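You operate a simulated robot arm through the tools that you are given. There is no shell and no other tool. Be economical: measure what you need, move in short steps, check, and stop when the job is done.

You run a simulated robot arm. Do the job below in one go: nothing can be reset, and whatever is moved stays where it is left.

## Task
Stack the blue nozzle labelled "40 psi" from the top shelf of the hose rack on top of the blue nozzle labelled "55 psi". Take the yellow case on the top of the green bench and put it away on the left bay of the sliding tray. Stack the 65 MM blue carton from the top of the green bench on top of the 100 MM blue carton. Take the yellow nozzle from the top of the tool box and put it on top of the blue case there. Do these in any order. Set down upright: yellow case, yellow nozzle.

It is judged by the outcome, as a careful person would: the job done as asked, and still so three seconds after it is handed in. It fails if anything else is knocked over, pushed out of place, dropped, spilled or broken.

## Robot
A 7-joint arm with a vacuum gripper on a trunk, on a base that drives. Base frame: it is fixed to the floor where the robot stands at the start and does not move with it; the origin is under the middle of the robot, x ahead of it, y to its left, z up; the surface under the hand at the start is at about z = 940. Readings come in mm, degrees, newtons and seconds.
Its first joint turns from -166.0 to 166.0 degrees. Places, roughly: blue carton [750, -1250, 750]; blue case [-4500, 6500, 1000]; blue nozzle [750, 0, 1000]; left bay of the sliding tray [-12900, 5800, 800]; yellow case [750, -1250, 750]; yellow nozzle [-4500, 6500, 1000]. Payload 1.06 kg.
Tool frame: the origin (TCP) lies in the middle of the cups' lips, and z points out of the cups. The gripper has 1 cup of 24 mm across, covering 24 by 24 mm (tool x, y); the bellows give 8 mm. With the vacuum on, a cup seals on a smooth face that it is pressed against (1 to 4 N); it does not hold porous or soft things. The pull reaches 23 N.
Orientation is that of the tool frame in the base frame, as [roll, pitch, yaw] about the fixed x, y, z axes, in that order (R = Rz(yaw) Ry(pitch) Rx(roll)). With the cups facing straight down, the tool's x points along the base's -x, its y along +y and its z along -z.

## Interface
- The arm moves only by the tool nudge_tool. Its argument "steps" is a list of rows, each a list of 7 numbers: the turn, a rotation vector about the base's x, y, z in degrees, then the shift along the base's x, y, z in mm, then the vacuum: 1 switches it on, 0 off. In form: [[ax, ay, az, dx, dy, dz, vacuum], ...]. A call has 1 to 20 rows; each row is the pose to reach, as a shift and turn from the pose commanded when the call began. Each row takes 0.2 s and may step no farther than 50 mm and 8.6 degrees from the row before; otherwise, or with a gripper value out of range, the whole call is refused. A pose out of reach is approached as far as the arm can. The call stops where the force on the tool passes 40 N (or 10 N more than at its start, if that is more) or the arm is blocked; 0.2 s more then pass. The pull builds up within a second once a cup has sealed. Time passes only in rows, and 0.2 s behind the last, so rows that repeat a pose give it time. The reply holds the time, the measured pose of the TCP, the force on the tool along the base axes and the pull of the vacuum, in the units named above and with some noise, with the torque about the TCP (base axes, N m) and any sound that the robot's microphone picked up, and new pictures: "pictures" is both (left out), scene, wrist or none.
- Cameras (640 x 400 px; columns grow to the right, rows downward): "scene" is now at [181.1, 181.8, 1501.1]; the picture's right is [-0.33, -0.94, 0.00], its down [-0.52, 0.18, -0.83] and it looks along [0.79, -0.28, -0.55] (base axes); focal length 284 px, centre (320, 200). "wrist" rides on the gripper at [78, 19, -96] in the tool frame; the picture's right is [-0.24, 0.97, 0.00], its down [-0.71, -0.17, -0.69] and it looks along [-0.67, -0.16, 0.73] (tool axes); focal length 243 px, centre (320, 200). There is no depth. A picture from a camera that has moved, and an enlarged one, comes with that camera's place and axes in the base frame and with its lens. The place of the scene camera against the robot may be out by one fixed shift of up to 12 mm in any direction.
- roll_base(legs): drives the robot by 1 to 6 legs, each [ahead, left, turn to the left] in mm, mm and degrees, along the robot's own axes; the way and the turn of a leg run together, so that a leg with both is an arc; at most 1500 mm and 180 degrees a leg. The arm and the cameras ride along, it lands a little off, and it stops where it bumps. It gives what a move gives, and a new picture of the scene camera.
- aim_head(pan, tilt): turns the head with the scene camera to pan (to the left, within 120 degrees either way) and tilt (down, from -29 to 69), counted from straight ahead of the robot. It gives what a move gives, and a new picture of the scene camera.
- close_up(camera, box): a new picture of the part [left, top, right, bottom] of that camera's present view, enlarged. No time passes.
- job_done(): hands the job in; it is judged then, once.

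Work in short steps. Places have to be worked out from the pictures, the camera data and where the tool is seen: move nearer, look again, correct. Check each grasp and each placing, and mend what went wrong. You have 165 turns and 260 pictures in all, those below and enlarged ones among them. Switch the vacuum off and draw the arm clear of the work before you hand the job in, unless the task says otherwise; then end with one line.

The tools are called after "Call:" as name(argument=value, ...) on one line, values as JSON. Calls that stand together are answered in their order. nudge_tool: Moves the arm, as the interface text tells. Its arguments: {"type":"object","properties":{"steps":{"type":"array","items":{"type":"array","items":{"type":"number"}}},"pictures":{"type":"string","enum":["both","scene","wrist","none"]}},"required":["steps"]} The other tools are called the same way: roll_base (legs) drives the base; aim_head (pan, tilt) turns the head that bears the scene camera; close_up (camera, box) takes an enlarged picture of a part of a camera's view; job_done () hands the job in.

At the start:

```text
clock: 0.0
eef_pos: [530.2, 206.0, 1285.8]
ee_rot: [-180.0, 0.1, 180.0]
wrist_force: [0.0, -0.1, 0.6]
wrist_torque: [-0.04, -0.02, 0.02]
pull: 0.1
robot x, y, heading: [4.2, -0.5, -0.1]
head pan, tilt: [-19.4, 33.5]
```

scene: 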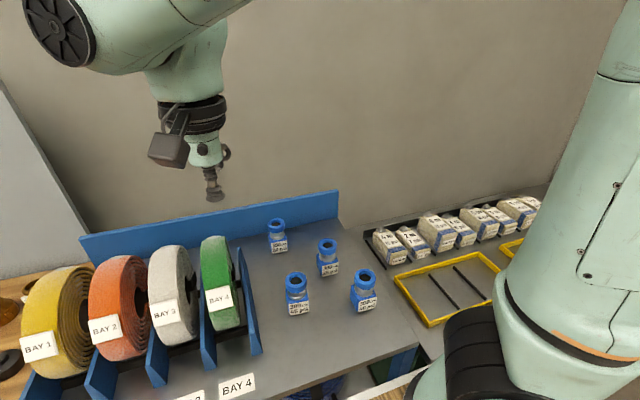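
wrist: 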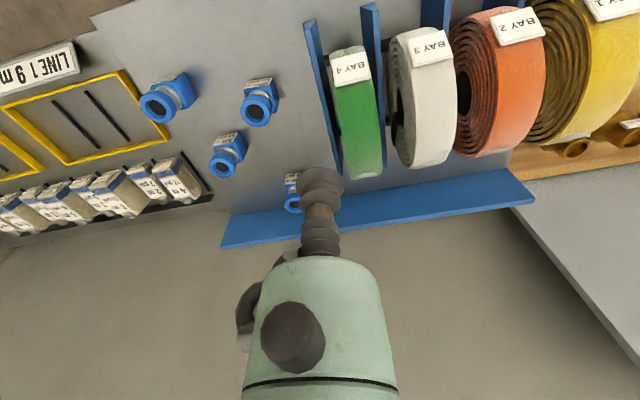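

The four blue nozzles stand on the rack's top; I enlarge them to read the labels.

Call:
close_up(camera="scene", box=[250, 200, 400, 330])

Call:
close_up(camera="wrist", box=[120, 50, 340, 230])

```text
3.08 times, centred on (325, 265) of scene
camera zoom: at [181.1, 181.8, 1501.1], right [-0.33, -0.94, 0.0], down [-0.52, 0.18, -0.83], along [0.79, -0.28, -0.55], focal length 875 px, centre (305, 0)
```

zoom: 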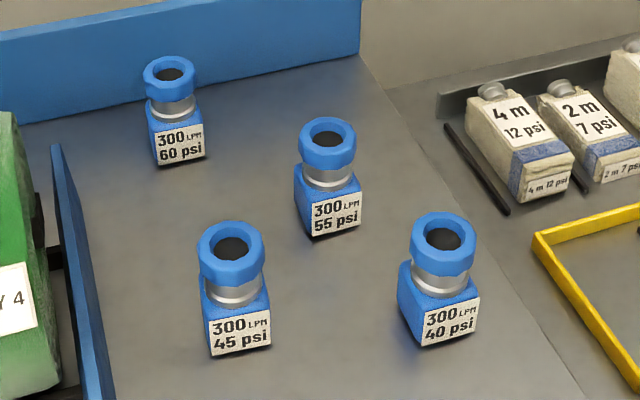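

```text
2.22 times, centred on (230, 140) of wrist
camera zoom: at [451.3, 224.5, 1381.5], right [0.24, 0.97, 0.0], down [0.71, -0.17, 0.69], along [0.67, -0.16, -0.73], focal length 539 px, centre (520, 333)
```

zoom: 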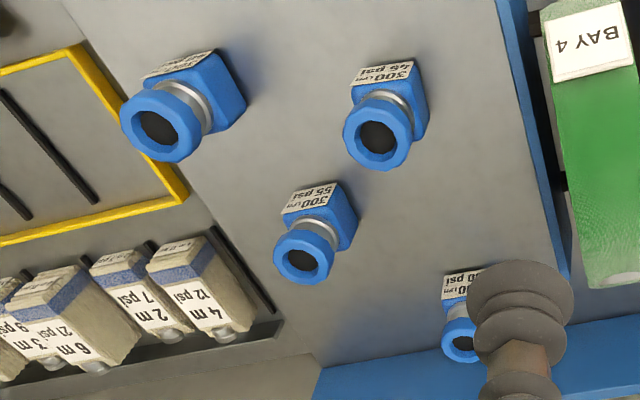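

The nozzles read 40 psi (right front) and 55 psi (middle). Triangulating gives 40 psi at about (540,-47,1027) and 55 psi at about (659,-7,1026). I move above the 40 psi nozzle.

Call:
nudge_tool(steps=[[0, 0, 0, 0, -42, -20, 0], [0, 0, 0, 2, -84, -42, 0], [0, 0, 0, 4, -126, -64, 0], [0, 0, 0, 6, -168, -86, 0], [0, 0, 0, 8, -210, -110, 0], [0, 0, 0, 10, -253, -136, 0], [0, 0, 0, 10, -253, -146, 0], [0, 0, 0, 10, -253, -146, 0]])

Call:
close_up(camera="wrist", box=[220, 0, 420, 125])

```text
refused: row 6 steps farther than a row can; nothing moved
```

```text
3.20 times, centred on (320, 62) of wrist
camera zoom: at [451.3, 224.5, 1381.5], right [0.24, 0.97, 0.0], down [0.71, -0.17, 0.69], along [0.67, -0.16, -0.73], focal length 776 px, centre (320, 640)
```

zoom: 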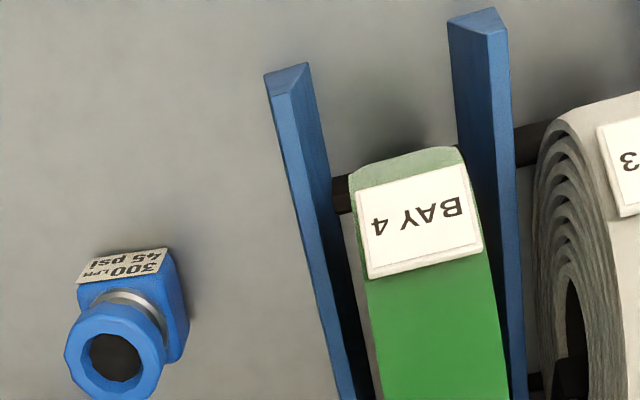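

A row was slightly too long; I resend with smaller steps.

Call:
nudge_tool(steps=[[0, 0, 0, 0, -40, -20, 0], [0, 0, 0, 2, -80, -40, 0], [0, 0, 0, 4, -120, -60, 0], [0, 0, 0, 6, -160, -80, 0], [0, 0, 0, 8, -200, -100, 0], [0, 0, 0, 10, -230, -120, 0], [0, 0, 0, 10, -253, -146, 0], [0, 0, 0, 10, -253, -146, 0]])

```text
clock: 1.8
eef_pos: [542.1, -45.4, 1139.5]
ee_rot: [180.0, 0.1, -180.0]
wrist_force: [0.2, 0.2, 0.7]
wrist_torque: [0.04, 0.0, -0.03]
pull: 0.1
robot x, y, heading: [-3.6, -1.5, 0.0]
head pan, tilt: [-19.4, 33.5]
camera scene: at [181.0, 181.7, 1501.1], right [-0.33, -0.94, 0.0], down [-0.52, 0.18, -0.83], along [0.79, -0.28, -0.55], focal length 284 px, centre (320, 200)
camera wrist: at [462.9, -26.6, 1235.5], right [0.23, 0.97, 0.0], down [0.71, -0.17, 0.69], along [0.67, -0.16, -0.73], focal length 243 px, centre (320, 200)
```

scene: 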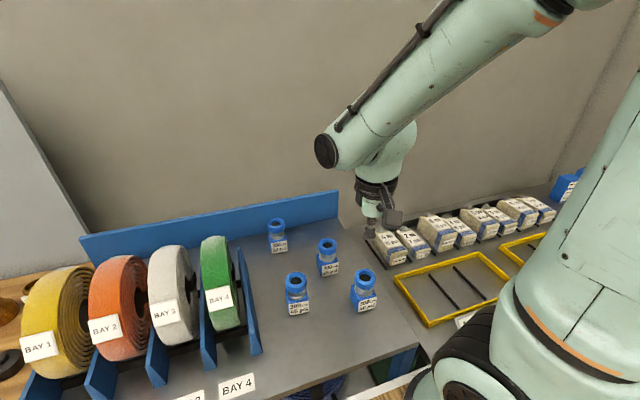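
wrist: 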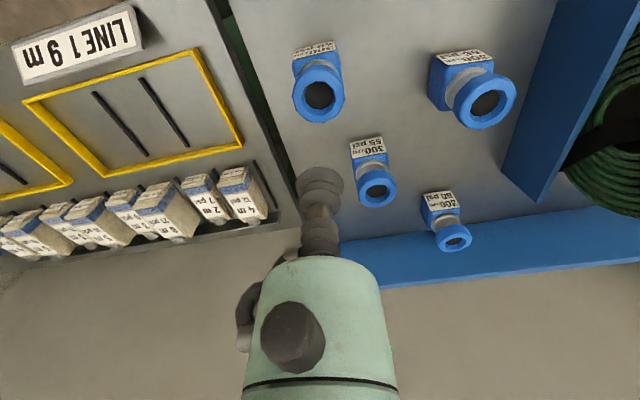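

The wrist shows the 40 psi ring at about (318,95), nearly directly below. I zoom to see the ring's mouth and centre.

Call:
close_up(camera="wrist", box=[240, 30, 400, 130])

Call:
close_up(camera="wrist", box=[300, 120, 460, 220])

```text
4.00 times, centred on (320, 80) of wrist
camera zoom: at [462.9, -26.6, 1235.5], right [0.23, 0.97, 0.0], down [0.71, -0.17, 0.69], along [0.67, -0.16, -0.73], focal length 970 px, centre (320, 680)
```

zoom: 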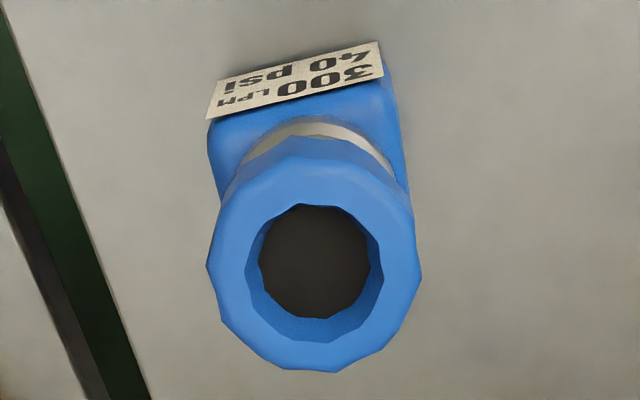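

```text
4.00 times, centred on (380, 170) of wrist
camera zoom: at [462.9, -26.6, 1235.5], right [0.23, 0.97, 0.0], down [0.71, -0.17, 0.69], along [0.67, -0.16, -0.73], focal length 970 px, centre (80, 320)
```

zoom: 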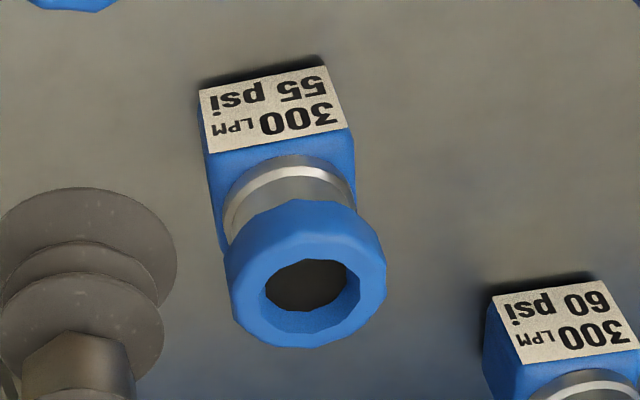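

The mouth has a shallow flat-bottomed recess about 6 mm deep and just wider than the cup, and the cup is nearly centred over it. I go down to about 12 mm above and check.

Call:
nudge_tool(steps=[[0, 0, 0, 0, -1, -45, 0], [0, 0, 0, 0, -1, -90, 0], [0, 0, 0, 0, -1, -105, 0], [0, 0, 0, 0, -1, -105, 0]], pictures="none")

Call:
close_up(camera="wrist", box=[240, 120, 400, 220])

Call:
close_up(camera="scene", box=[300, 230, 428, 310])

```text
clock: 2.8
eef_pos: [542.3, -46.2, 1034.5]
ee_rot: [-180.0, 0.1, -180.0]
wrist_force: [-0.7, -0.1, -0.7]
wrist_torque: [-0.03, -0.01, -0.01]
pull: 0.1
robot x, y, heading: [-1.2, -0.7, 0.1]
head pan, tilt: [-19.4, 33.5]
```

```text
4.00 times, centred on (320, 170) of wrist
camera zoom: at [462.4, -27.8, 1131.4], right [0.23, 0.97, 0.0], down [0.71, -0.17, 0.69], along [0.67, -0.16, -0.73], focal length 970 px, centre (320, 320)
```

zoom: 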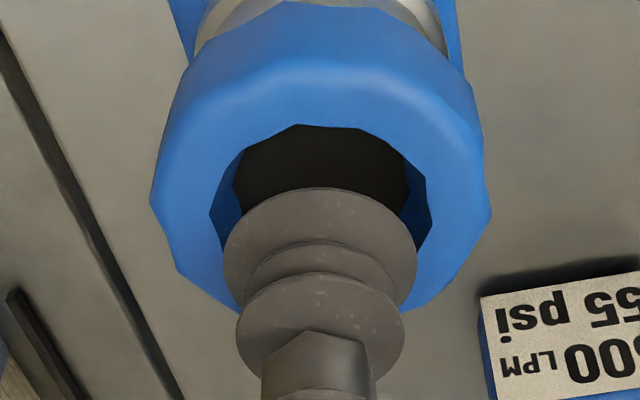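

```text
5.00 times, centred on (364, 270) of scene
camera zoom: at [181.0, 181.8, 1501.1], right [-0.33, -0.94, 0.0], down [-0.52, 0.18, -0.83], along [0.79, -0.28, -0.55], focal length 1422 px, centre (100, -150)
```

zoom: 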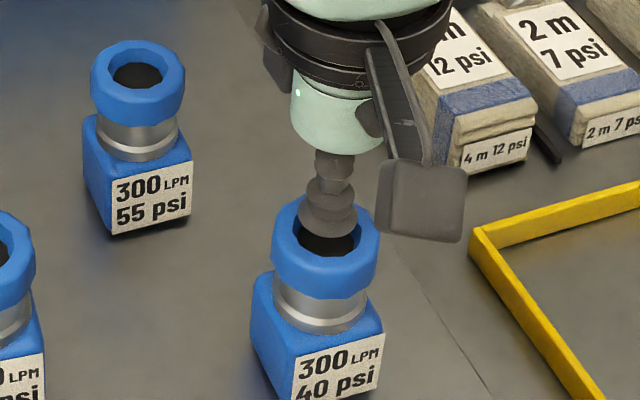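

Comparing the two heights gives the ring top at about z 1024, with the cup centred to within about 1 mm. I turn on the vacuum and press slowly into the recess.

Call:
nudge_tool(steps=[[0, 0, 0, 0, 0, -8, 1], [0, 0, 0, 0, 0, -11, 1], [0, 0, 0, 0, 0, -14, 1], [0, 0, 0, 0, 0, -16, 1], [0, 0, 0, 0, 0, -16, 1], [0, 0, 0, 0, 0, -16, 1]], pictures="wrist")

```text
clock: 4.2
eef_pos: [541.3, -47.0, 1018.4]
ee_rot: [179.9, 0.0, 180.0]
wrist_force: [8.5, 7.2, 28.8]
wrist_torque: [-0.03, 0.1, -0.02]
pull: 23.1
robot x, y, heading: [-1.3, 3.1, 0.1]
head pan, tilt: [-19.4, 33.5]
camera wrist: at [461.2, -29.1, 1115.7], right [0.24, 0.97, 0.0], down [0.71, -0.17, 0.69], along [0.67, -0.16, -0.73], focal length 243 px, centre (320, 200)
```

wrist: 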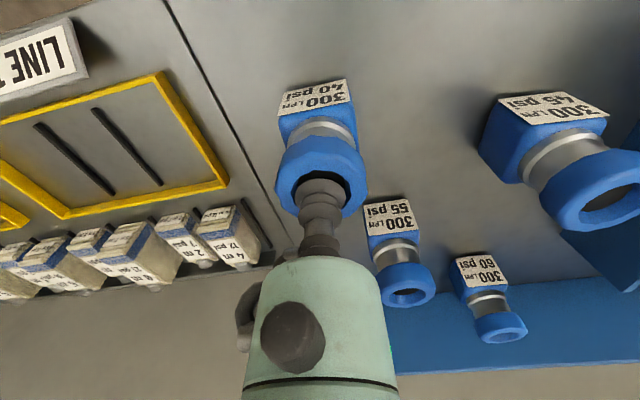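

Sealed with full pull. I lift straight up by 150 mm.

Call:
nudge_tool(steps=[[0, 0, 0, 0, 0, 10, 1], [0, 0, 0, 0, 0, 40, 1], [0, 0, 0, 0, 0, 80, 1], [0, 0, 0, 0, 0, 120, 1], [0, 0, 0, 0, 0, 150, 1], [0, 0, 0, 0, 0, 150, 1]])

Call:
close_up(camera="scene", box=[250, 190, 442, 310])

```text
clock: 5.6
eef_pos: [541.8, -46.4, 1170.1]
ee_rot: [180.0, 0.0, -180.0]
wrist_force: [-0.5, -0.1, -2.4]
wrist_torque: [0.01, -0.04, -0.01]
pull: 22.3
out of reach, approached as far as the arm can: row 3
robot x, y, heading: [-0.0, 0.6, -0.2]
head pan, tilt: [-19.4, 33.5]
camera scene: at [181.0, 181.7, 1501.1], right [-0.33, -0.94, 0.0], down [-0.52, 0.18, -0.83], along [0.79, -0.28, -0.55], focal length 284 px, centre (320, 200)
camera wrist: at [461.3, -27.7, 1266.0], right [0.23, 0.97, 0.0], down [0.71, -0.17, 0.68], along [0.67, -0.16, -0.73], focal length 243 px, centre (320, 200)
```

scene: 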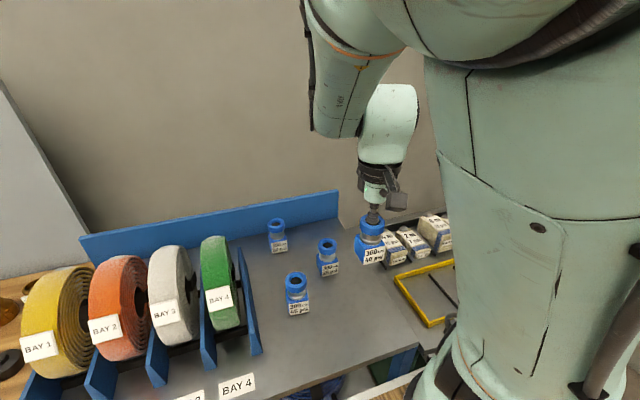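
wrist: 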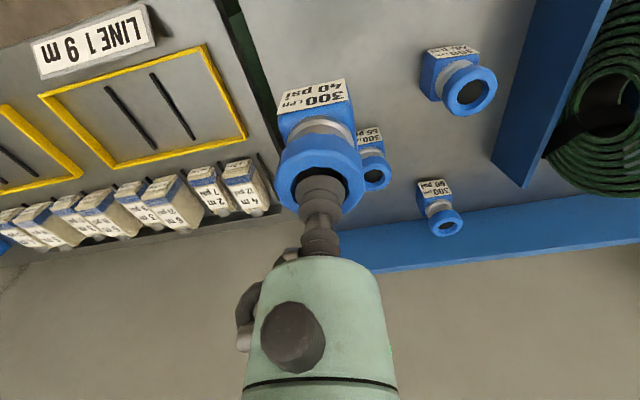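

```text
3.33 times, centred on (346, 250) of scene
camera zoom: at [181.0, 181.7, 1501.1], right [-0.33, -0.94, 0.0], down [-0.52, 0.18, -0.83], along [0.79, -0.28, -0.55], focal length 948 px, centre (233, 33)
```

zoom: 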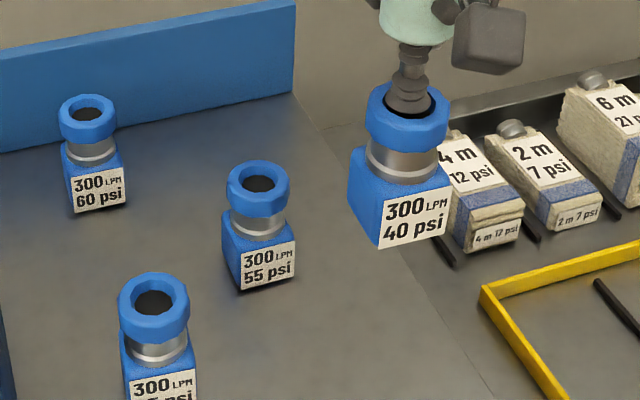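

The 40 psi nozzle is held. The 55 psi nozzle is about (+116.5, +40) from here, so I move over it at this height.

Call:
nudge_tool(steps=[[0, 0, 0, 40, 14, 0, 1], [0, 0, 0, 80, 28, 0, 1], [0, 0, 0, 116.5, 40, 0, 1], [0, 0, 0, 116.5, 40, -25, 1], [0, 0, 0, 116.5, 40, -45, 1], [0, 0, 0, 116.5, 40, -45, 1]])

Call:
close_up(camera="scene", box=[270, 190, 398, 270])

Call:
close_up(camera="wrist", box=[240, 40, 400, 140])

```text
clock: 7.0
eef_pos: [656.7, -6.5, 1121.5]
ee_rot: [180.0, 0.0, -180.0]
wrist_force: [0.7, 0.0, -2.6]
wrist_torque: [0.0, -0.02, 0.01]
pull: 22.5
robot x, y, heading: [1.6, 0.3, 0.2]
head pan, tilt: [-19.4, 33.5]
camera scene: at [181.1, 181.8, 1501.1], right [-0.33, -0.94, 0.0], down [-0.52, 0.18, -0.83], along [0.79, -0.28, -0.55], focal length 284 px, centre (320, 200)
camera wrist: at [577.4, 12.0, 1219.0], right [0.24, 0.97, 0.0], down [0.71, -0.17, 0.69], along [0.67, -0.16, -0.73], focal length 243 px, centre (320, 200)
```

scene: 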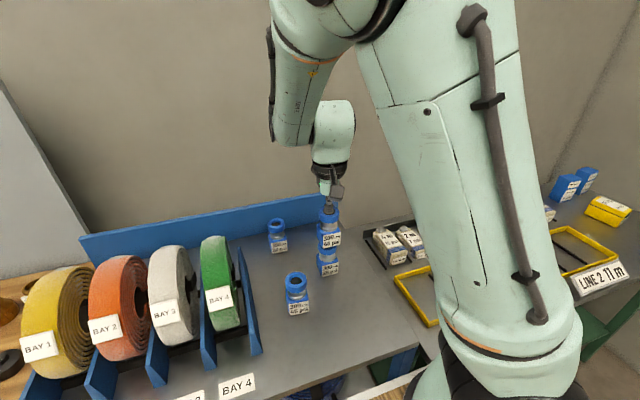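
wrist: 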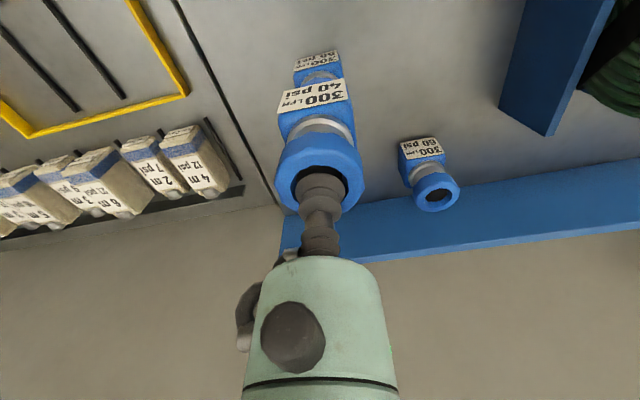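

```text
5.00 times, centred on (334, 230) of scene
camera zoom: at [181.1, 181.8, 1501.1], right [-0.33, -0.94, 0.0], down [-0.52, 0.18, -0.83], along [0.79, -0.28, -0.55], focal length 1422 px, centre (250, 50)
```

zoom: 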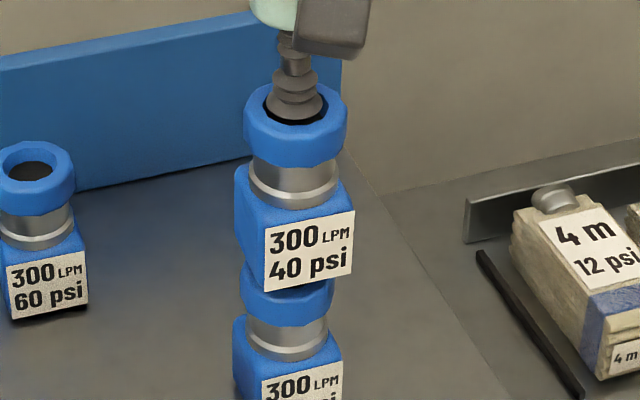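

```text
4.00 times, centred on (320, 90) of wrist
camera zoom: at [577.4, 12.0, 1219.0], right [0.24, 0.97, 0.0], down [0.71, -0.17, 0.69], along [0.67, -0.16, -0.73], focal length 970 px, centre (320, 640)
```

zoom: 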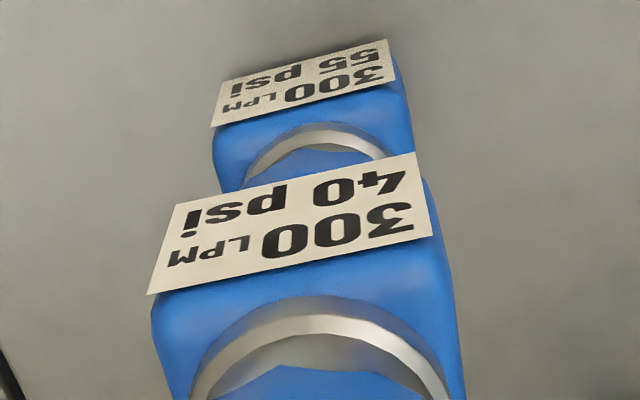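

The upper nozzle is aligned over the 55 psi one to about 1–2 mm. I lower in small steps until contact.

Call:
nudge_tool(steps=[[0, 0, 0, 0, 0, -8, 1], [0, 0, 0, 0, 0, -12, 1], [0, 0, 0, 0, 0, -14, 1], [0, 0, 0, 0, 0, -14, 1]], pictures="none")

Call:
close_up(camera="scene", box=[270, 190, 398, 270])

```text
clock: 8.0
eef_pos: [655.9, -7.2, 1109.3]
ee_rot: [179.9, 0.1, 179.9]
wrist_force: [2.3, 1.0, 18.5]
wrist_torque: [0.06, -0.03, 0.01]
pull: 22.4
robot x, y, heading: [2.4, -0.8, -0.1]
head pan, tilt: [-19.4, 33.5]
```

```text
5.00 times, centred on (334, 230) of scene
camera zoom: at [180.7, 181.8, 1501.2], right [-0.33, -0.94, 0.0], down [-0.52, 0.18, -0.83], along [0.79, -0.28, -0.55], focal length 1422 px, centre (250, 50)
```

zoom: 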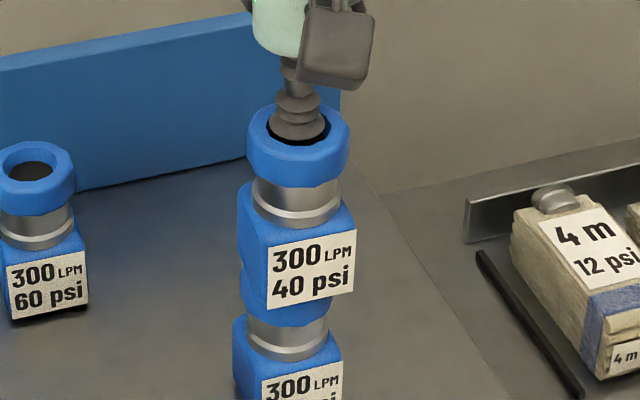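

Contact is made (force 18 N), so it stands on the lower nozzle. I switch the vacuum off while easing up, then withdraw.

Call:
nudge_tool(steps=[[0, 0, 0, 0, 0, 2, 1], [0, 0, 0, 0, 0, 2, 0], [0, 0, 0, 0, 0, 2, 0], [0, 0, 0, 0, 0, 2, 0], [0, 0, 0, 0, 0, 2, 0], [0, 0, 0, 0, 0, 4, 0], [0, 0, 0, 0, 0, 8, 0], [0, 0, 0, 0, 0, 14, 0], [0, 0, 0, 0, 0, 40, 0], [0, 0, 0, 0, 0, 80, 0], [0, 0, 0, 0, 0, 120, 0], [0, 0, 0, 0, 0, 120, 0]])

Call:
close_up(camera="scene", box=[270, 190, 398, 270])

```text
clock: 10.6
eef_pos: [657.3, -6.6, 1228.8]
ee_rot: [-180.0, 0.1, -180.0]
wrist_force: [-0.1, -1.4, 0.0]
wrist_torque: [0.02, 0.0, 0.02]
pull: 0.0
robot x, y, heading: [-0.9, -4.5, 0.0]
head pan, tilt: [-19.4, 33.5]
camera scene: at [181.2, 181.8, 1501.1], right [-0.33, -0.94, 0.0], down [-0.52, 0.18, -0.83], along [0.79, -0.28, -0.55], focal length 284 px, centre (320, 200)
camera wrist: at [577.4, 11.2, 1325.5], right [0.24, 0.97, 0.0], down [0.71, -0.17, 0.69], along [0.67, -0.16, -0.73], focal length 243 px, centre (320, 200)
```

scene: 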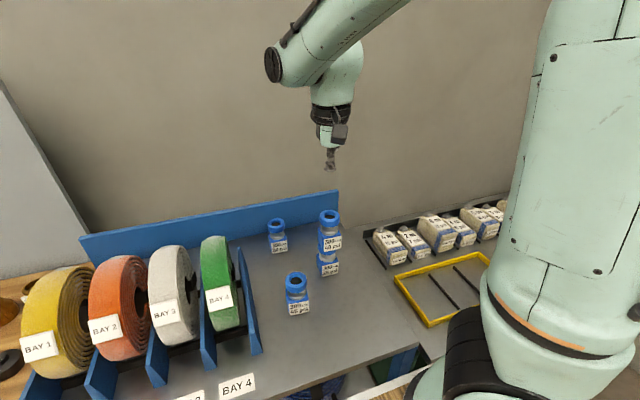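
wrist: 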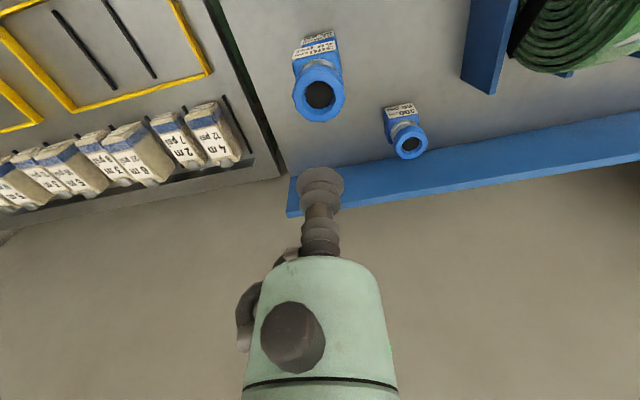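

```text
5.00 times, centred on (334, 230) of scene
camera zoom: at [181.2, 181.8, 1501.1], right [-0.33, -0.94, 0.0], down [-0.52, 0.18, -0.83], along [0.79, -0.28, -0.55], focal length 1422 px, centre (250, 50)
```

zoom: 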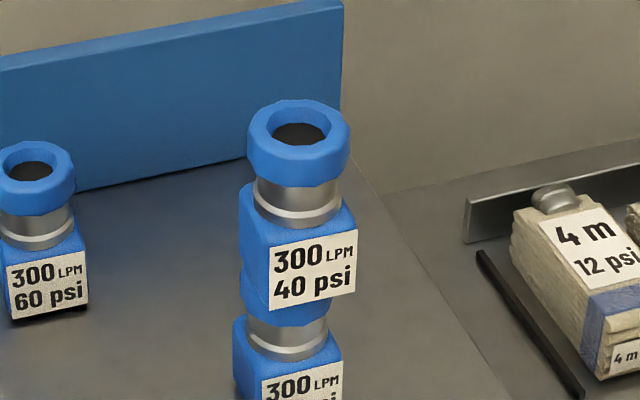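

The stack stands well. I pull the arm back and up, and look to the right toward the green bench.

Call:
nudge_tool(steps=[[0, 0, 0, -40, 0, 20, 0], [0, 0, 0, -80, 0, 40, 0], [0, 0, 0, -120, 0, 60, 0], [0, 0, 0, -120, 0, 100, 0]], pictures="none")

Call:
aim_head(pan=-70, tilt=35)

Call:
aim_head(pan=40, tilt=20)

```text
clock: 11.6
eef_pos: [538.4, -7.4, 1328.3]
ee_rot: [-180.0, 0.0, -180.0]
wrist_force: [-0.1, 0.3, -0.5]
wrist_torque: [0.01, 0.04, -0.01]
pull: 0.2
robot x, y, heading: [-0.0, 1.3, -0.1]
head pan, tilt: [-19.4, 33.5]
```

```text
clock: 12.8
eef_pos: [537.5, -8.1, 1327.9]
ee_rot: [-180.0, 0.0, -179.9]
wrist_force: [0.5, 0.8, 0.5]
wrist_torque: [-0.03, -0.01, -0.02]
pull: 0.1
robot x, y, heading: [2.7, 1.4, -0.2]
head pan, tilt: [-70.0, 35.0]
camera scene: at [127.4, 128.4, 1498.8], right [-0.94, -0.34, 0.0], down [-0.2, 0.54, -0.82], along [0.28, -0.77, -0.57], focal length 284 px, centre (320, 200)
```

scene: 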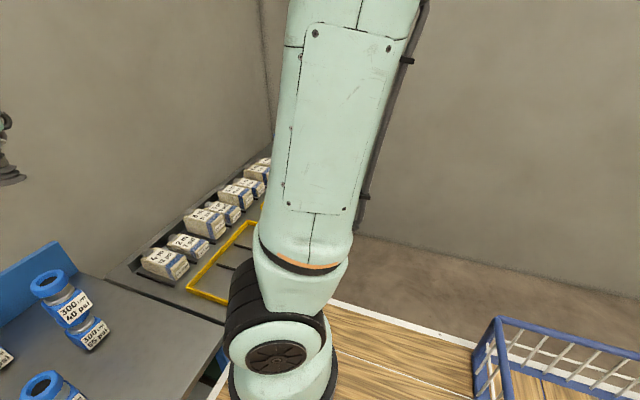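

```text
clock: 14.7
eef_pos: [538.7, -7.4, 1327.9]
ee_rot: [-180.0, -0.1, -179.9]
wrist_force: [0.3, 0.1, -0.1]
wrist_torque: [0.0, 0.02, 0.01]
pull: 0.0
robot x, y, heading: [2.3, -0.7, -0.1]
head pan, tilt: [40.0, 20.0]
camera scene: at [168.6, 271.0, 1522.6], right [0.64, -0.77, 0.0], down [-0.26, -0.22, -0.94], along [0.72, 0.6, -0.34], focal length 284 px, centre (320, 200)
```

scene: 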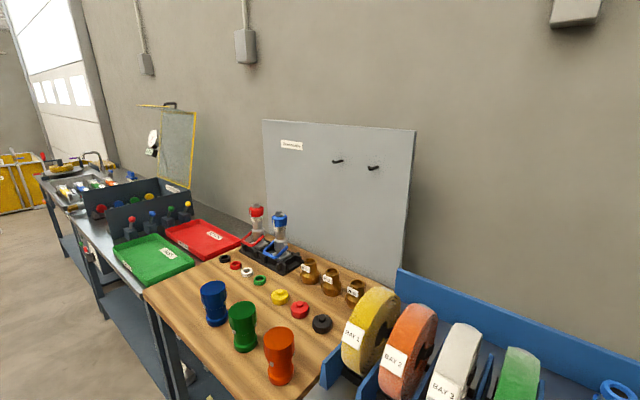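

There's a blue cart to my right-rear; I check its clearance before driving sideways.

Call:
aim_head(pan=-110, tilt=50)

Call:
aim_head(pan=-90, tilt=20)

```text
clock: 17.0
eef_pos: [537.7, -8.3, 1328.1]
ee_rot: [180.0, -0.1, 179.9]
wrist_force: [-0.7, -0.1, 0.6]
wrist_torque: [-0.03, 0.02, 0.0]
pull: 0.0
robot x, y, heading: [-3.3, -0.5, 0.0]
head pan, tilt: [-110.0, 50.0]
camera scene: at [71.0, 138.8, 1477.1], right [-0.94, 0.34, 0.0], down [0.26, 0.72, -0.64], along [-0.22, -0.6, -0.77], focal length 284 px, centre (320, 200)
```

scene: 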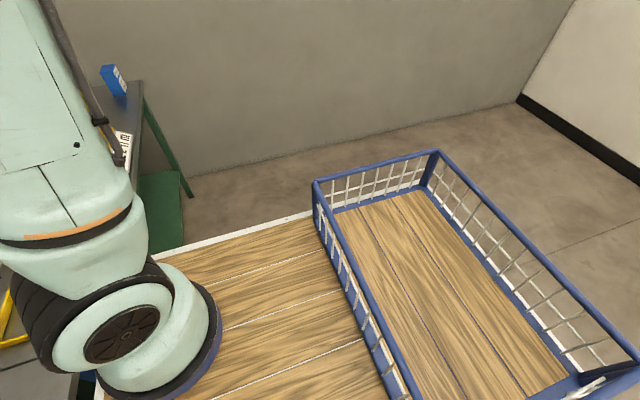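

```text
clock: 18.0
eef_pos: [539.0, -8.6, 1327.9]
ee_rot: [179.9, 0.0, -179.9]
wrist_force: [0.8, -0.3, -0.5]
wrist_torque: [-0.03, 0.01, 0.0]
pull: 0.0
robot x, y, heading: [-0.2, 1.4, 0.1]
head pan, tilt: [-90.0, 20.0]
camera scene: at [97.2, 118.1, 1522.6], right [-1.0, 0.0, 0.0], down [0.0, 0.34, -0.94], along [0.0, -0.94, -0.34], focal length 284 px, centre (320, 200)
```

scene: 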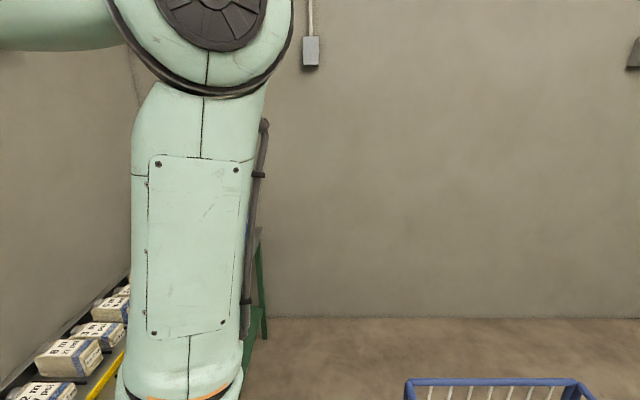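

I can't tell yet whether the wooden deck and basket ride with the robot; I test with a short 150 mm drive to the right.

Call:
aim_head(pan=-110, tilt=50)

Call:
roll_base(legs=[[0, -150, 0]])

```text
clock: 18.9
eef_pos: [537.6, -8.1, 1327.9]
ee_rot: [179.9, 0.0, -179.9]
wrist_force: [0.4, 0.4, -0.4]
wrist_torque: [0.0, 0.01, 0.0]
pull: 0.1
robot x, y, heading: [-2.3, 2.5, -0.0]
head pan, tilt: [-110.0, 50.0]
camera scene: at [71.0, 138.8, 1477.1], right [-0.94, 0.34, 0.0], down [0.26, 0.72, -0.64], along [-0.22, -0.6, -0.77], focal length 284 px, centre (320, 200)
```

scene: 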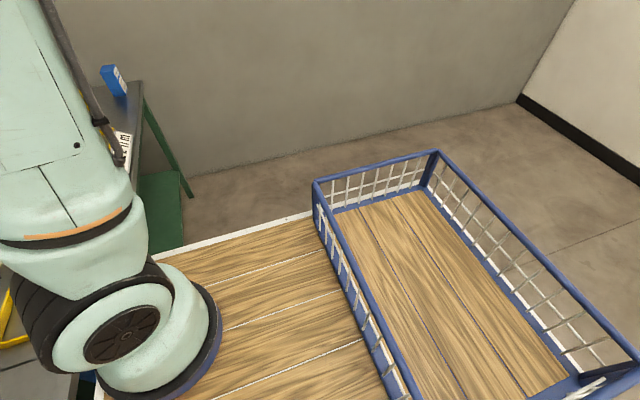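

```text
clock: 20.3
eef_pos: [538.8, -158.8, 1328.4]
ee_rot: [180.0, 0.0, -179.9]
wrist_force: [0.2, 0.5, 0.1]
wrist_torque: [-0.02, -0.02, 0.02]
pull: 0.0
robot x, y, heading: [-1.0, -148.2, -0.2]
head pan, tilt: [-110.0, 50.0]
camera scene: at [71.0, -11.3, 1477.1], right [-0.94, 0.34, 0.0], down [0.26, 0.72, -0.64], along [-0.22, -0.6, -0.77], focal length 284 px, centre (320, 200)
```

scene: 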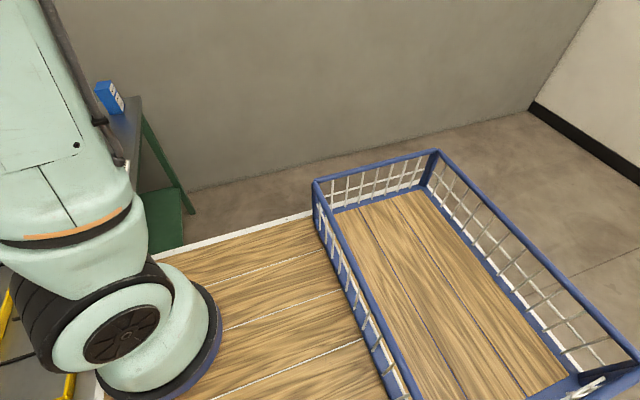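

The deck and basket belong to the robot. I drive on right to about y = -1200 and look ahead.

Call:
roll_base(legs=[[0, -1050, 0]])

Call:
aim_head(pan=-15, tilt=40)

```text
clock: 25.7
eef_pos: [528.9, -1215.3, 1328.3]
ee_rot: [-179.9, 0.1, 179.0]
wrist_force: [0.4, 0.0, 0.1]
wrist_torque: [-0.03, -0.02, 0.01]
pull: 0.0
robot x, y, heading: [-7.7, -1196.9, -0.9]
head pan, tilt: [-110.0, 50.0]
camera scene: at [64.4, -1060.4, 1477.1], right [-0.93, 0.36, 0.0], down [0.27, 0.72, -0.64], along [-0.23, -0.6, -0.77], focal length 284 px, centre (320, 200)
```

scene: 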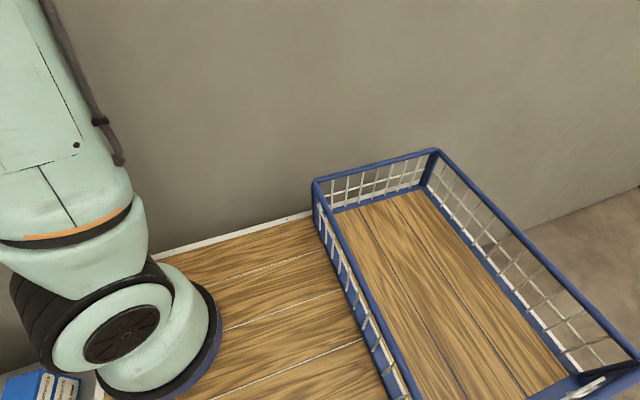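

```text
clock: 27.4
eef_pos: [528.8, -1215.6, 1328.7]
ee_rot: [-180.0, 0.0, 179.0]
wrist_force: [0.4, 0.0, 0.1]
wrist_torque: [-0.04, -0.05, -0.01]
pull: 0.0
robot x, y, heading: [-8.2, -1198.0, -0.8]
head pan, tilt: [-15.0, 40.0]
camera scene: at [173.7, -1011.8, 1491.2], right [-0.28, -0.96, 0.0], down [-0.62, 0.18, -0.77], along [0.74, -0.21, -0.64], focal length 284 px, centre (320, 200)
```

scene: 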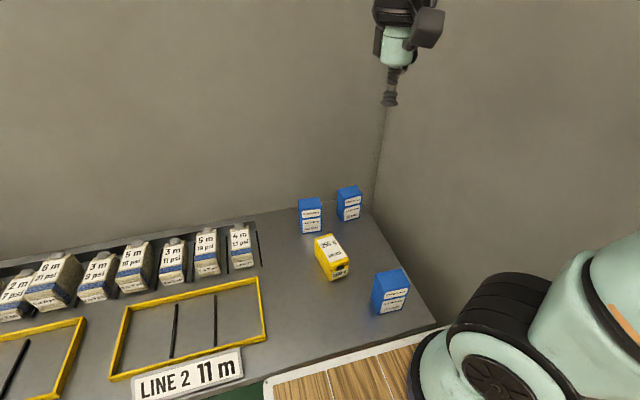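

I see three blue cartons and the yellow case; I enlarge to read them.

Call:
close_up(camera="scene", box=[280, 175, 440, 325])

Call:
close_up(camera="scene", box=[285, 180, 381, 240])

Call:
close_up(camera="wrist", box=[0, 0, 640, 400])

```text
2.67 times, centred on (360, 250) of scene
camera zoom: at [173.7, -1011.8, 1491.2], right [-0.28, -0.96, 0.0], down [-0.62, 0.18, -0.77], along [0.74, -0.21, -0.64], focal length 758 px, centre (213, 67)
```

zoom: 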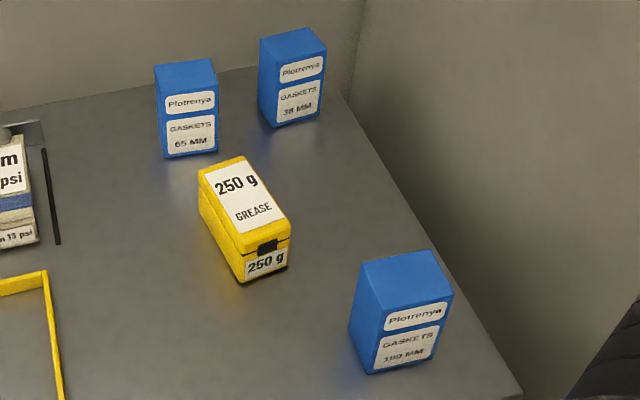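

```text
6.67 times, centred on (333, 210) of scene
camera zoom: at [173.7, -1011.8, 1491.2], right [-0.28, -0.96, 0.0], down [-0.62, 0.18, -0.77], along [0.74, -0.21, -0.64], focal length 1896 px, centre (233, 133)
```

zoom: 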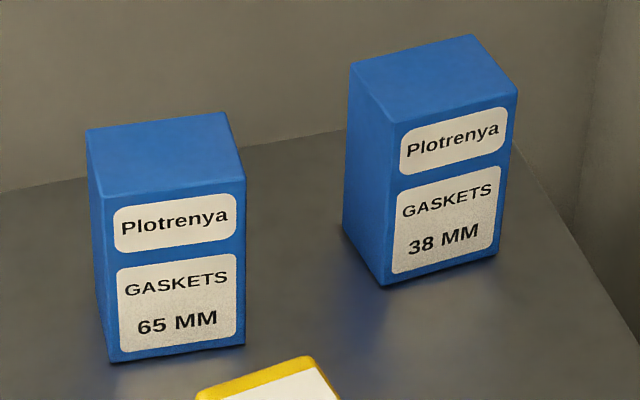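

```text
1.00 times, centred on (320, 200) of wrist (not enlarged: the box is as wide or as high as the picture)
camera zoom: at [450.3, -1195.6, 1424.7], right [0.25, 0.97, 0.0], down [0.71, -0.18, 0.68], along [0.66, -0.17, -0.73], focal length 243 px, centre (320, 200)
```

zoom: 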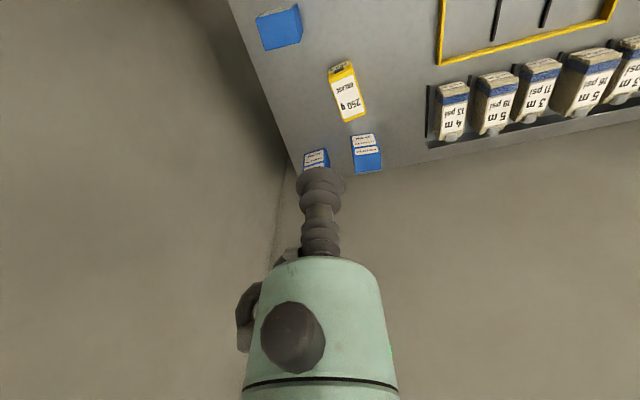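

I check that the front carton reads 100 MM.

Call:
close_up(camera="scene", box=[360, 260, 424, 320])

Call:
close_up(camera="wrist", box=[240, 0, 400, 100])

Call:
close_up(camera="wrist", box=[290, 110, 418, 190])

```text
6.67 times, centred on (392, 290) of scene
camera zoom: at [173.7, -1011.8, 1491.2], right [-0.28, -0.96, 0.0], down [-0.62, 0.18, -0.77], along [0.74, -0.21, -0.64], focal length 1896 px, centre (-160, -400)
```

zoom: 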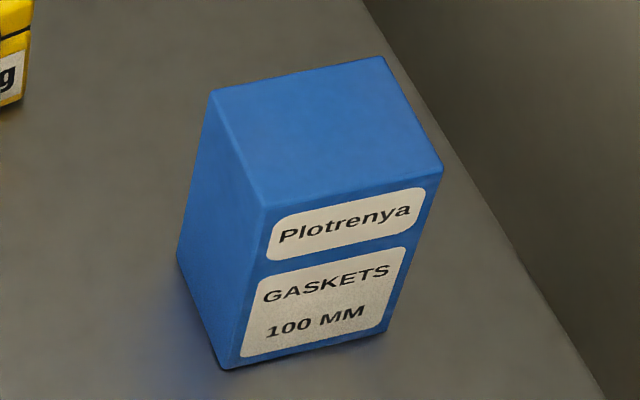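

```text
4.00 times, centred on (320, 50) of wrist
camera zoom: at [450.3, -1195.6, 1424.7], right [0.25, 0.97, 0.0], down [0.71, -0.18, 0.68], along [0.66, -0.17, -0.73], focal length 970 px, centre (320, 800)
```

zoom: 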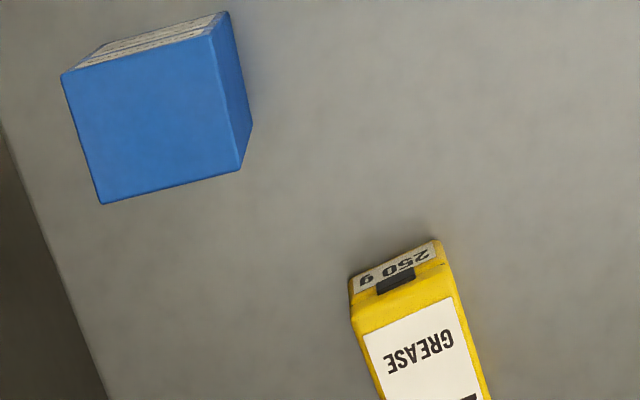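

```text
5.00 times, centred on (354, 150) of wrist
camera zoom: at [450.3, -1195.6, 1424.7], right [0.25, 0.97, 0.0], down [0.71, -0.18, 0.68], along [0.66, -0.17, -0.73], focal length 1213 px, centre (150, 450)
```

zoom: 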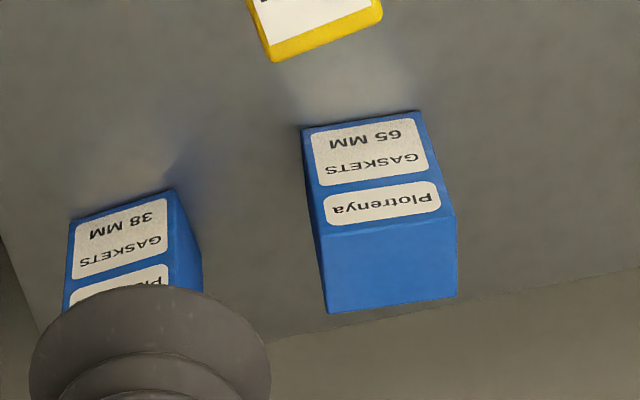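

Front carton is 100 MM at about (509,-1290, top ~890); 65 MM at about (833,-1167, top ~903). I move above the 65 MM carton.

Call:
nudge_tool(steps=[[0, 0, 0, 45, 8, -10, 0], [0, 0, 0, 90, 16, -30, 0], [0, 0, 0, 130, 22, -50, 0], [0, 0, 0, 170, 28, -75, 0], [0, 0, 0, 210, 34, -100, 0], [0, 0, 0, 250, 40, -125, 0], [0, 0, 0, 280, 45, -160, 0], [0, 0, 0, 304, 48, -200, 0], [0, 0, 0, 304, 48, -248, 0], [0, 0, 0, 304, 48, -298, 0], [0, 0, 0, 304, 48, -328, 0], [0, 0, 0, 304, 48, -328, 0]])

Call:
close_up(camera="wrist", box=[240, 60, 400, 160])

```text
clock: 30.0
eef_pos: [829.8, -1167.4, 999.3]
ee_rot: [-180.0, 0.1, 178.9]
wrist_force: [-0.4, 0.1, 0.1]
wrist_torque: [-0.02, -0.01, 0.02]
pull: 0.2
robot x, y, heading: [-8.5, -1198.2, -0.7]
head pan, tilt: [-15.0, 40.0]
camera scene: at [173.7, -1011.8, 1491.2], right [-0.27, -0.96, 0.0], down [-0.62, 0.18, -0.77], along [0.74, -0.21, -0.64], focal length 284 px, centre (320, 200)
camera wrist: at [752.2, -1147.2, 1095.7], right [0.25, 0.97, 0.0], down [0.7, -0.18, 0.69], along [0.66, -0.17, -0.73], focal length 243 px, centre (320, 200)
```

scene: 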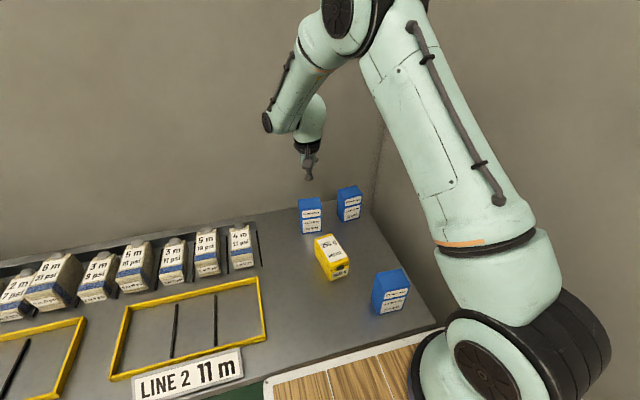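
wrist: 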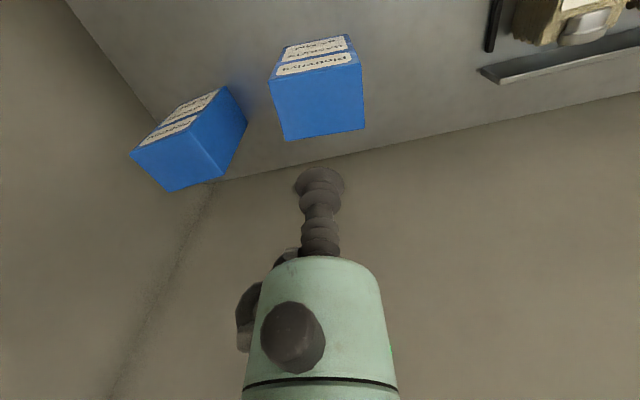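

```text
4.00 times, centred on (320, 110) of wrist
camera zoom: at [752.2, -1147.2, 1095.7], right [0.25, 0.97, 0.0], down [0.7, -0.18, 0.69], along [0.66, -0.17, -0.73], focal length 970 px, centre (320, 560)
```

zoom: 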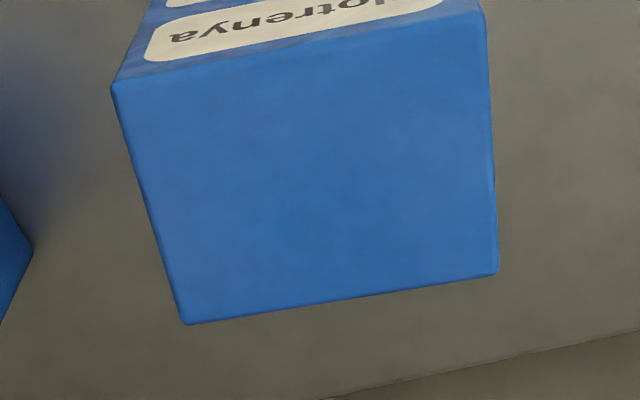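

Diagonals of the top face put the cup within 1 mm of its centre. I descend close and begin contact with the vacuum on.

Call:
nudge_tool(steps=[[0, 0, 0, 0, 0, -45, 0], [0, 0, 0, 0, 0, -80, 0], [0, 0, 0, 0, 0, -88, 1], [0, 0, 0, 0, 0, -92, 1], [0, 0, 0, 0, 0, -95, 1], [0, 0, 0, 0, 0, -95, 1]], pictures="wrist")

```text
clock: 31.4
eef_pos: [831.7, -1169.0, 905.8]
ee_rot: [-180.0, 0.1, 179.0]
wrist_force: [-0.4, -6.3, 15.3]
wrist_torque: [0.01, 0.02, -0.01]
pull: 22.9
robot x, y, heading: [-10.0, -1196.5, -0.9]
head pan, tilt: [-15.0, 40.0]
camera wrist: at [753.1, -1148.6, 1002.7], right [0.25, 0.97, 0.0], down [0.7, -0.18, 0.69], along [0.66, -0.17, -0.73], focal length 243 px, centre (320, 200)
```

wrist: 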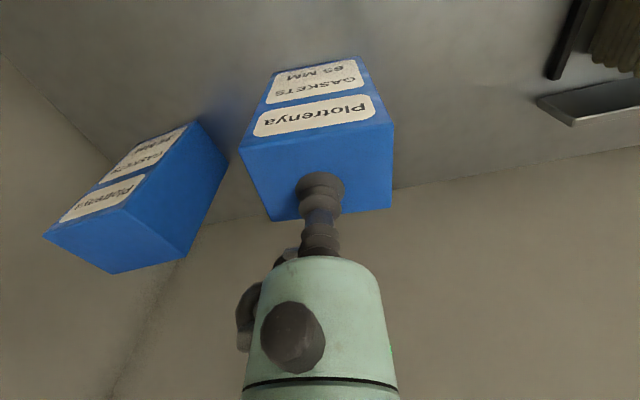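

The 65 MM carton is held. I lift it 220 mm before carrying it over.

Call:
nudge_tool(steps=[[0, 0, 0, 0, 0, 20, 1], [0, 0, 0, 0, 0, 60, 1], [0, 0, 0, 0, 0, 105, 1], [0, 0, 0, 0, 0, 150, 1], [0, 0, 0, 0, 0, 190, 1], [0, 0, 0, 0, 0, 220, 1], [0, 0, 0, -40, -15, 220, 1], [0, 0, 0, -80, -30, 220, 1], [0, 0, 0, -125, -45, 220, 1], [0, 0, 0, -165, -60, 220, 1], [0, 0, 0, -205, -75, 220, 1], [0, 0, 0, -245, -90, 220, 1], [0, 0, 0, -285, -105, 220, 1], [0, 0, 0, -324, -119, 220, 1], [0, 0, 0, -324, -119, 220, 1]])

Call:
close_up(camera="scene", box=[320, 180, 480, 330])

```text
clock: 34.6
eef_pos: [508.3, -1285.0, 1125.5]
ee_rot: [180.0, 0.1, 179.0]
wrist_force: [-0.1, 1.0, -1.6]
wrist_torque: [0.02, 0.02, 0.05]
pull: 22.9
robot x, y, heading: [-8.9, -1198.2, -1.0]
head pan, tilt: [-15.0, 40.0]
camera scene: at [173.8, -1012.0, 1491.2], right [-0.27, -0.96, 0.0], down [-0.62, 0.18, -0.77], along [0.74, -0.21, -0.64], focal length 284 px, centre (320, 200)
camera wrist: at [429.6, -1265.2, 1222.2], right [0.25, 0.97, 0.0], down [0.71, -0.18, 0.68], along [0.66, -0.17, -0.73], focal length 243 px, centre (320, 200)
```

scene: 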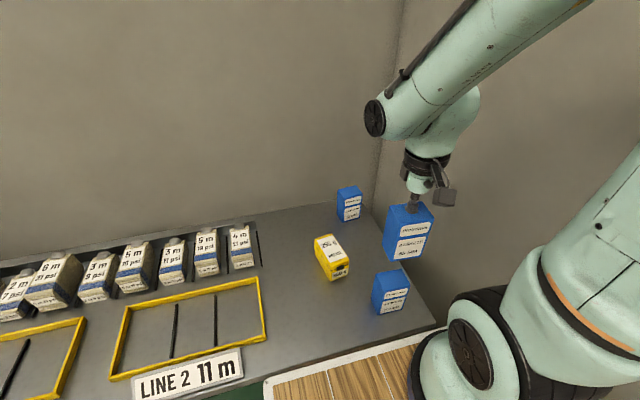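
wrist: 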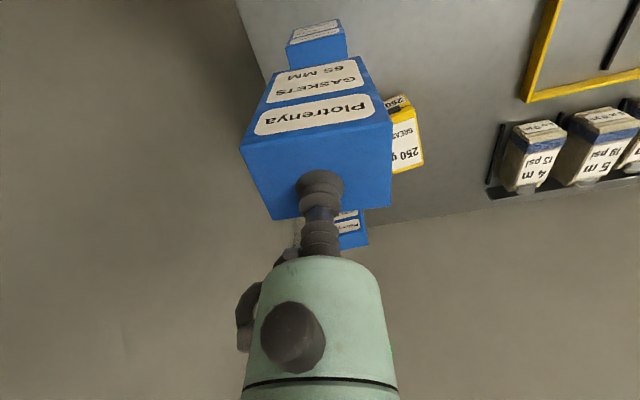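

```text
2.67 times, centred on (400, 255) of scene
camera zoom: at [173.8, -1012.0, 1491.2], right [-0.27, -0.96, 0.0], down [-0.62, 0.18, -0.77], along [0.74, -0.21, -0.64], focal length 758 px, centre (107, 53)
```

zoom: 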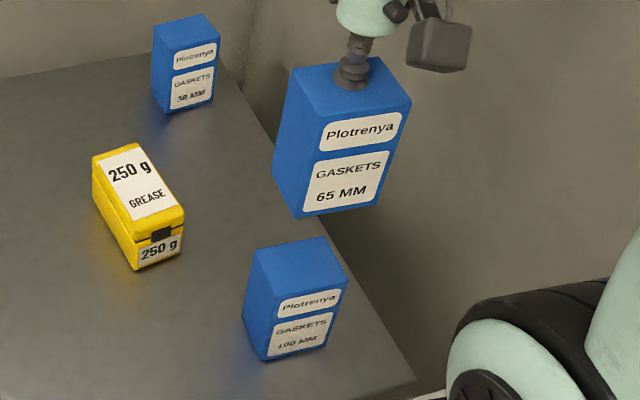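

The carton is over the 100 MM one; comparing edges, I should shift about (+4,-2). Then I lower to roughly 10–15 mm above contact and check.

Call:
nudge_tool(steps=[[0, 0, 0, 4, -2, -30, 1], [0, 0, 0, 4, -2, -60, 1], [0, 0, 0, 4, -2, -85, 1], [0, 0, 0, 4, -2, -95, 1], [0, 0, 0, 4, -2, -95, 1]], pictures="none")

Call:
close_up(camera="scene", box=[340, 210, 468, 330])

Call:
close_up(camera="wrist", box=[220, 0, 420, 125])

```text
clock: 35.8
eef_pos: [515.1, -1285.8, 1029.5]
ee_rot: [179.9, -0.1, 179.8]
wrist_force: [0.2, -4.2, -1.5]
wrist_torque: [0.26, 0.01, 0.03]
pull: 22.7
out of reach, approached as far as the arm can: row 1
robot x, y, heading: [-6.3, -1197.3, -0.8]
head pan, tilt: [-15.0, 40.0]
```

```text
3.33 times, centred on (404, 270) of scene
camera zoom: at [174.5, -1013.7, 1491.4], right [-0.27, -0.96, 0.0], down [-0.62, 0.18, -0.77], along [0.74, -0.21, -0.64], focal length 948 px, centre (40, -33)
```

zoom: 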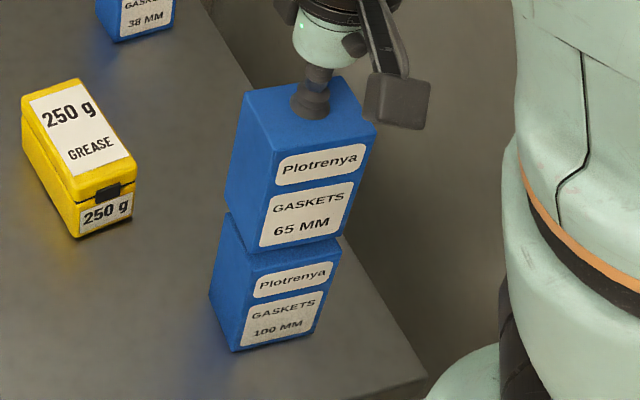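

```text
3.20 times, centred on (320, 62) of wrist
camera zoom: at [436.0, -1267.8, 1126.9], right [0.24, 0.97, 0.0], down [0.71, -0.18, 0.68], along [0.67, -0.16, -0.73], focal length 776 px, centre (320, 640)
```

zoom: 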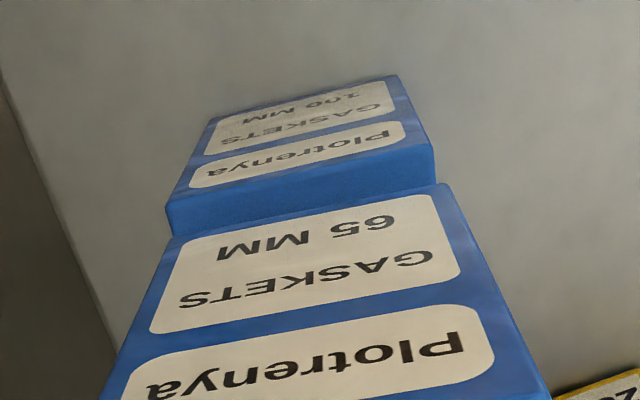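

Alignment is within about 4 mm. There's a small sideways force, so I hold still briefly and lower 4 mm while monitoring.

Call:
nudge_tool(steps=[[0, 0, 0, 0, 0, 0, 1], [0, 0, 0, 0, 0, -2, 1], [0, 0, 0, 0, 0, -4, 1], [0, 0, 0, 0, 0, -4, 1]], pictures="none")

```text
clock: 36.8
eef_pos: [514.4, -1288.6, 1025.5]
ee_rot: [180.0, 0.0, 178.9]
wrist_force: [0.4, -0.1, -2.0]
wrist_torque: [-0.02, -0.06, 0.0]
pull: 22.6
robot x, y, heading: [-9.0, -1196.4, -1.1]
head pan, tilt: [-15.0, 40.0]
```

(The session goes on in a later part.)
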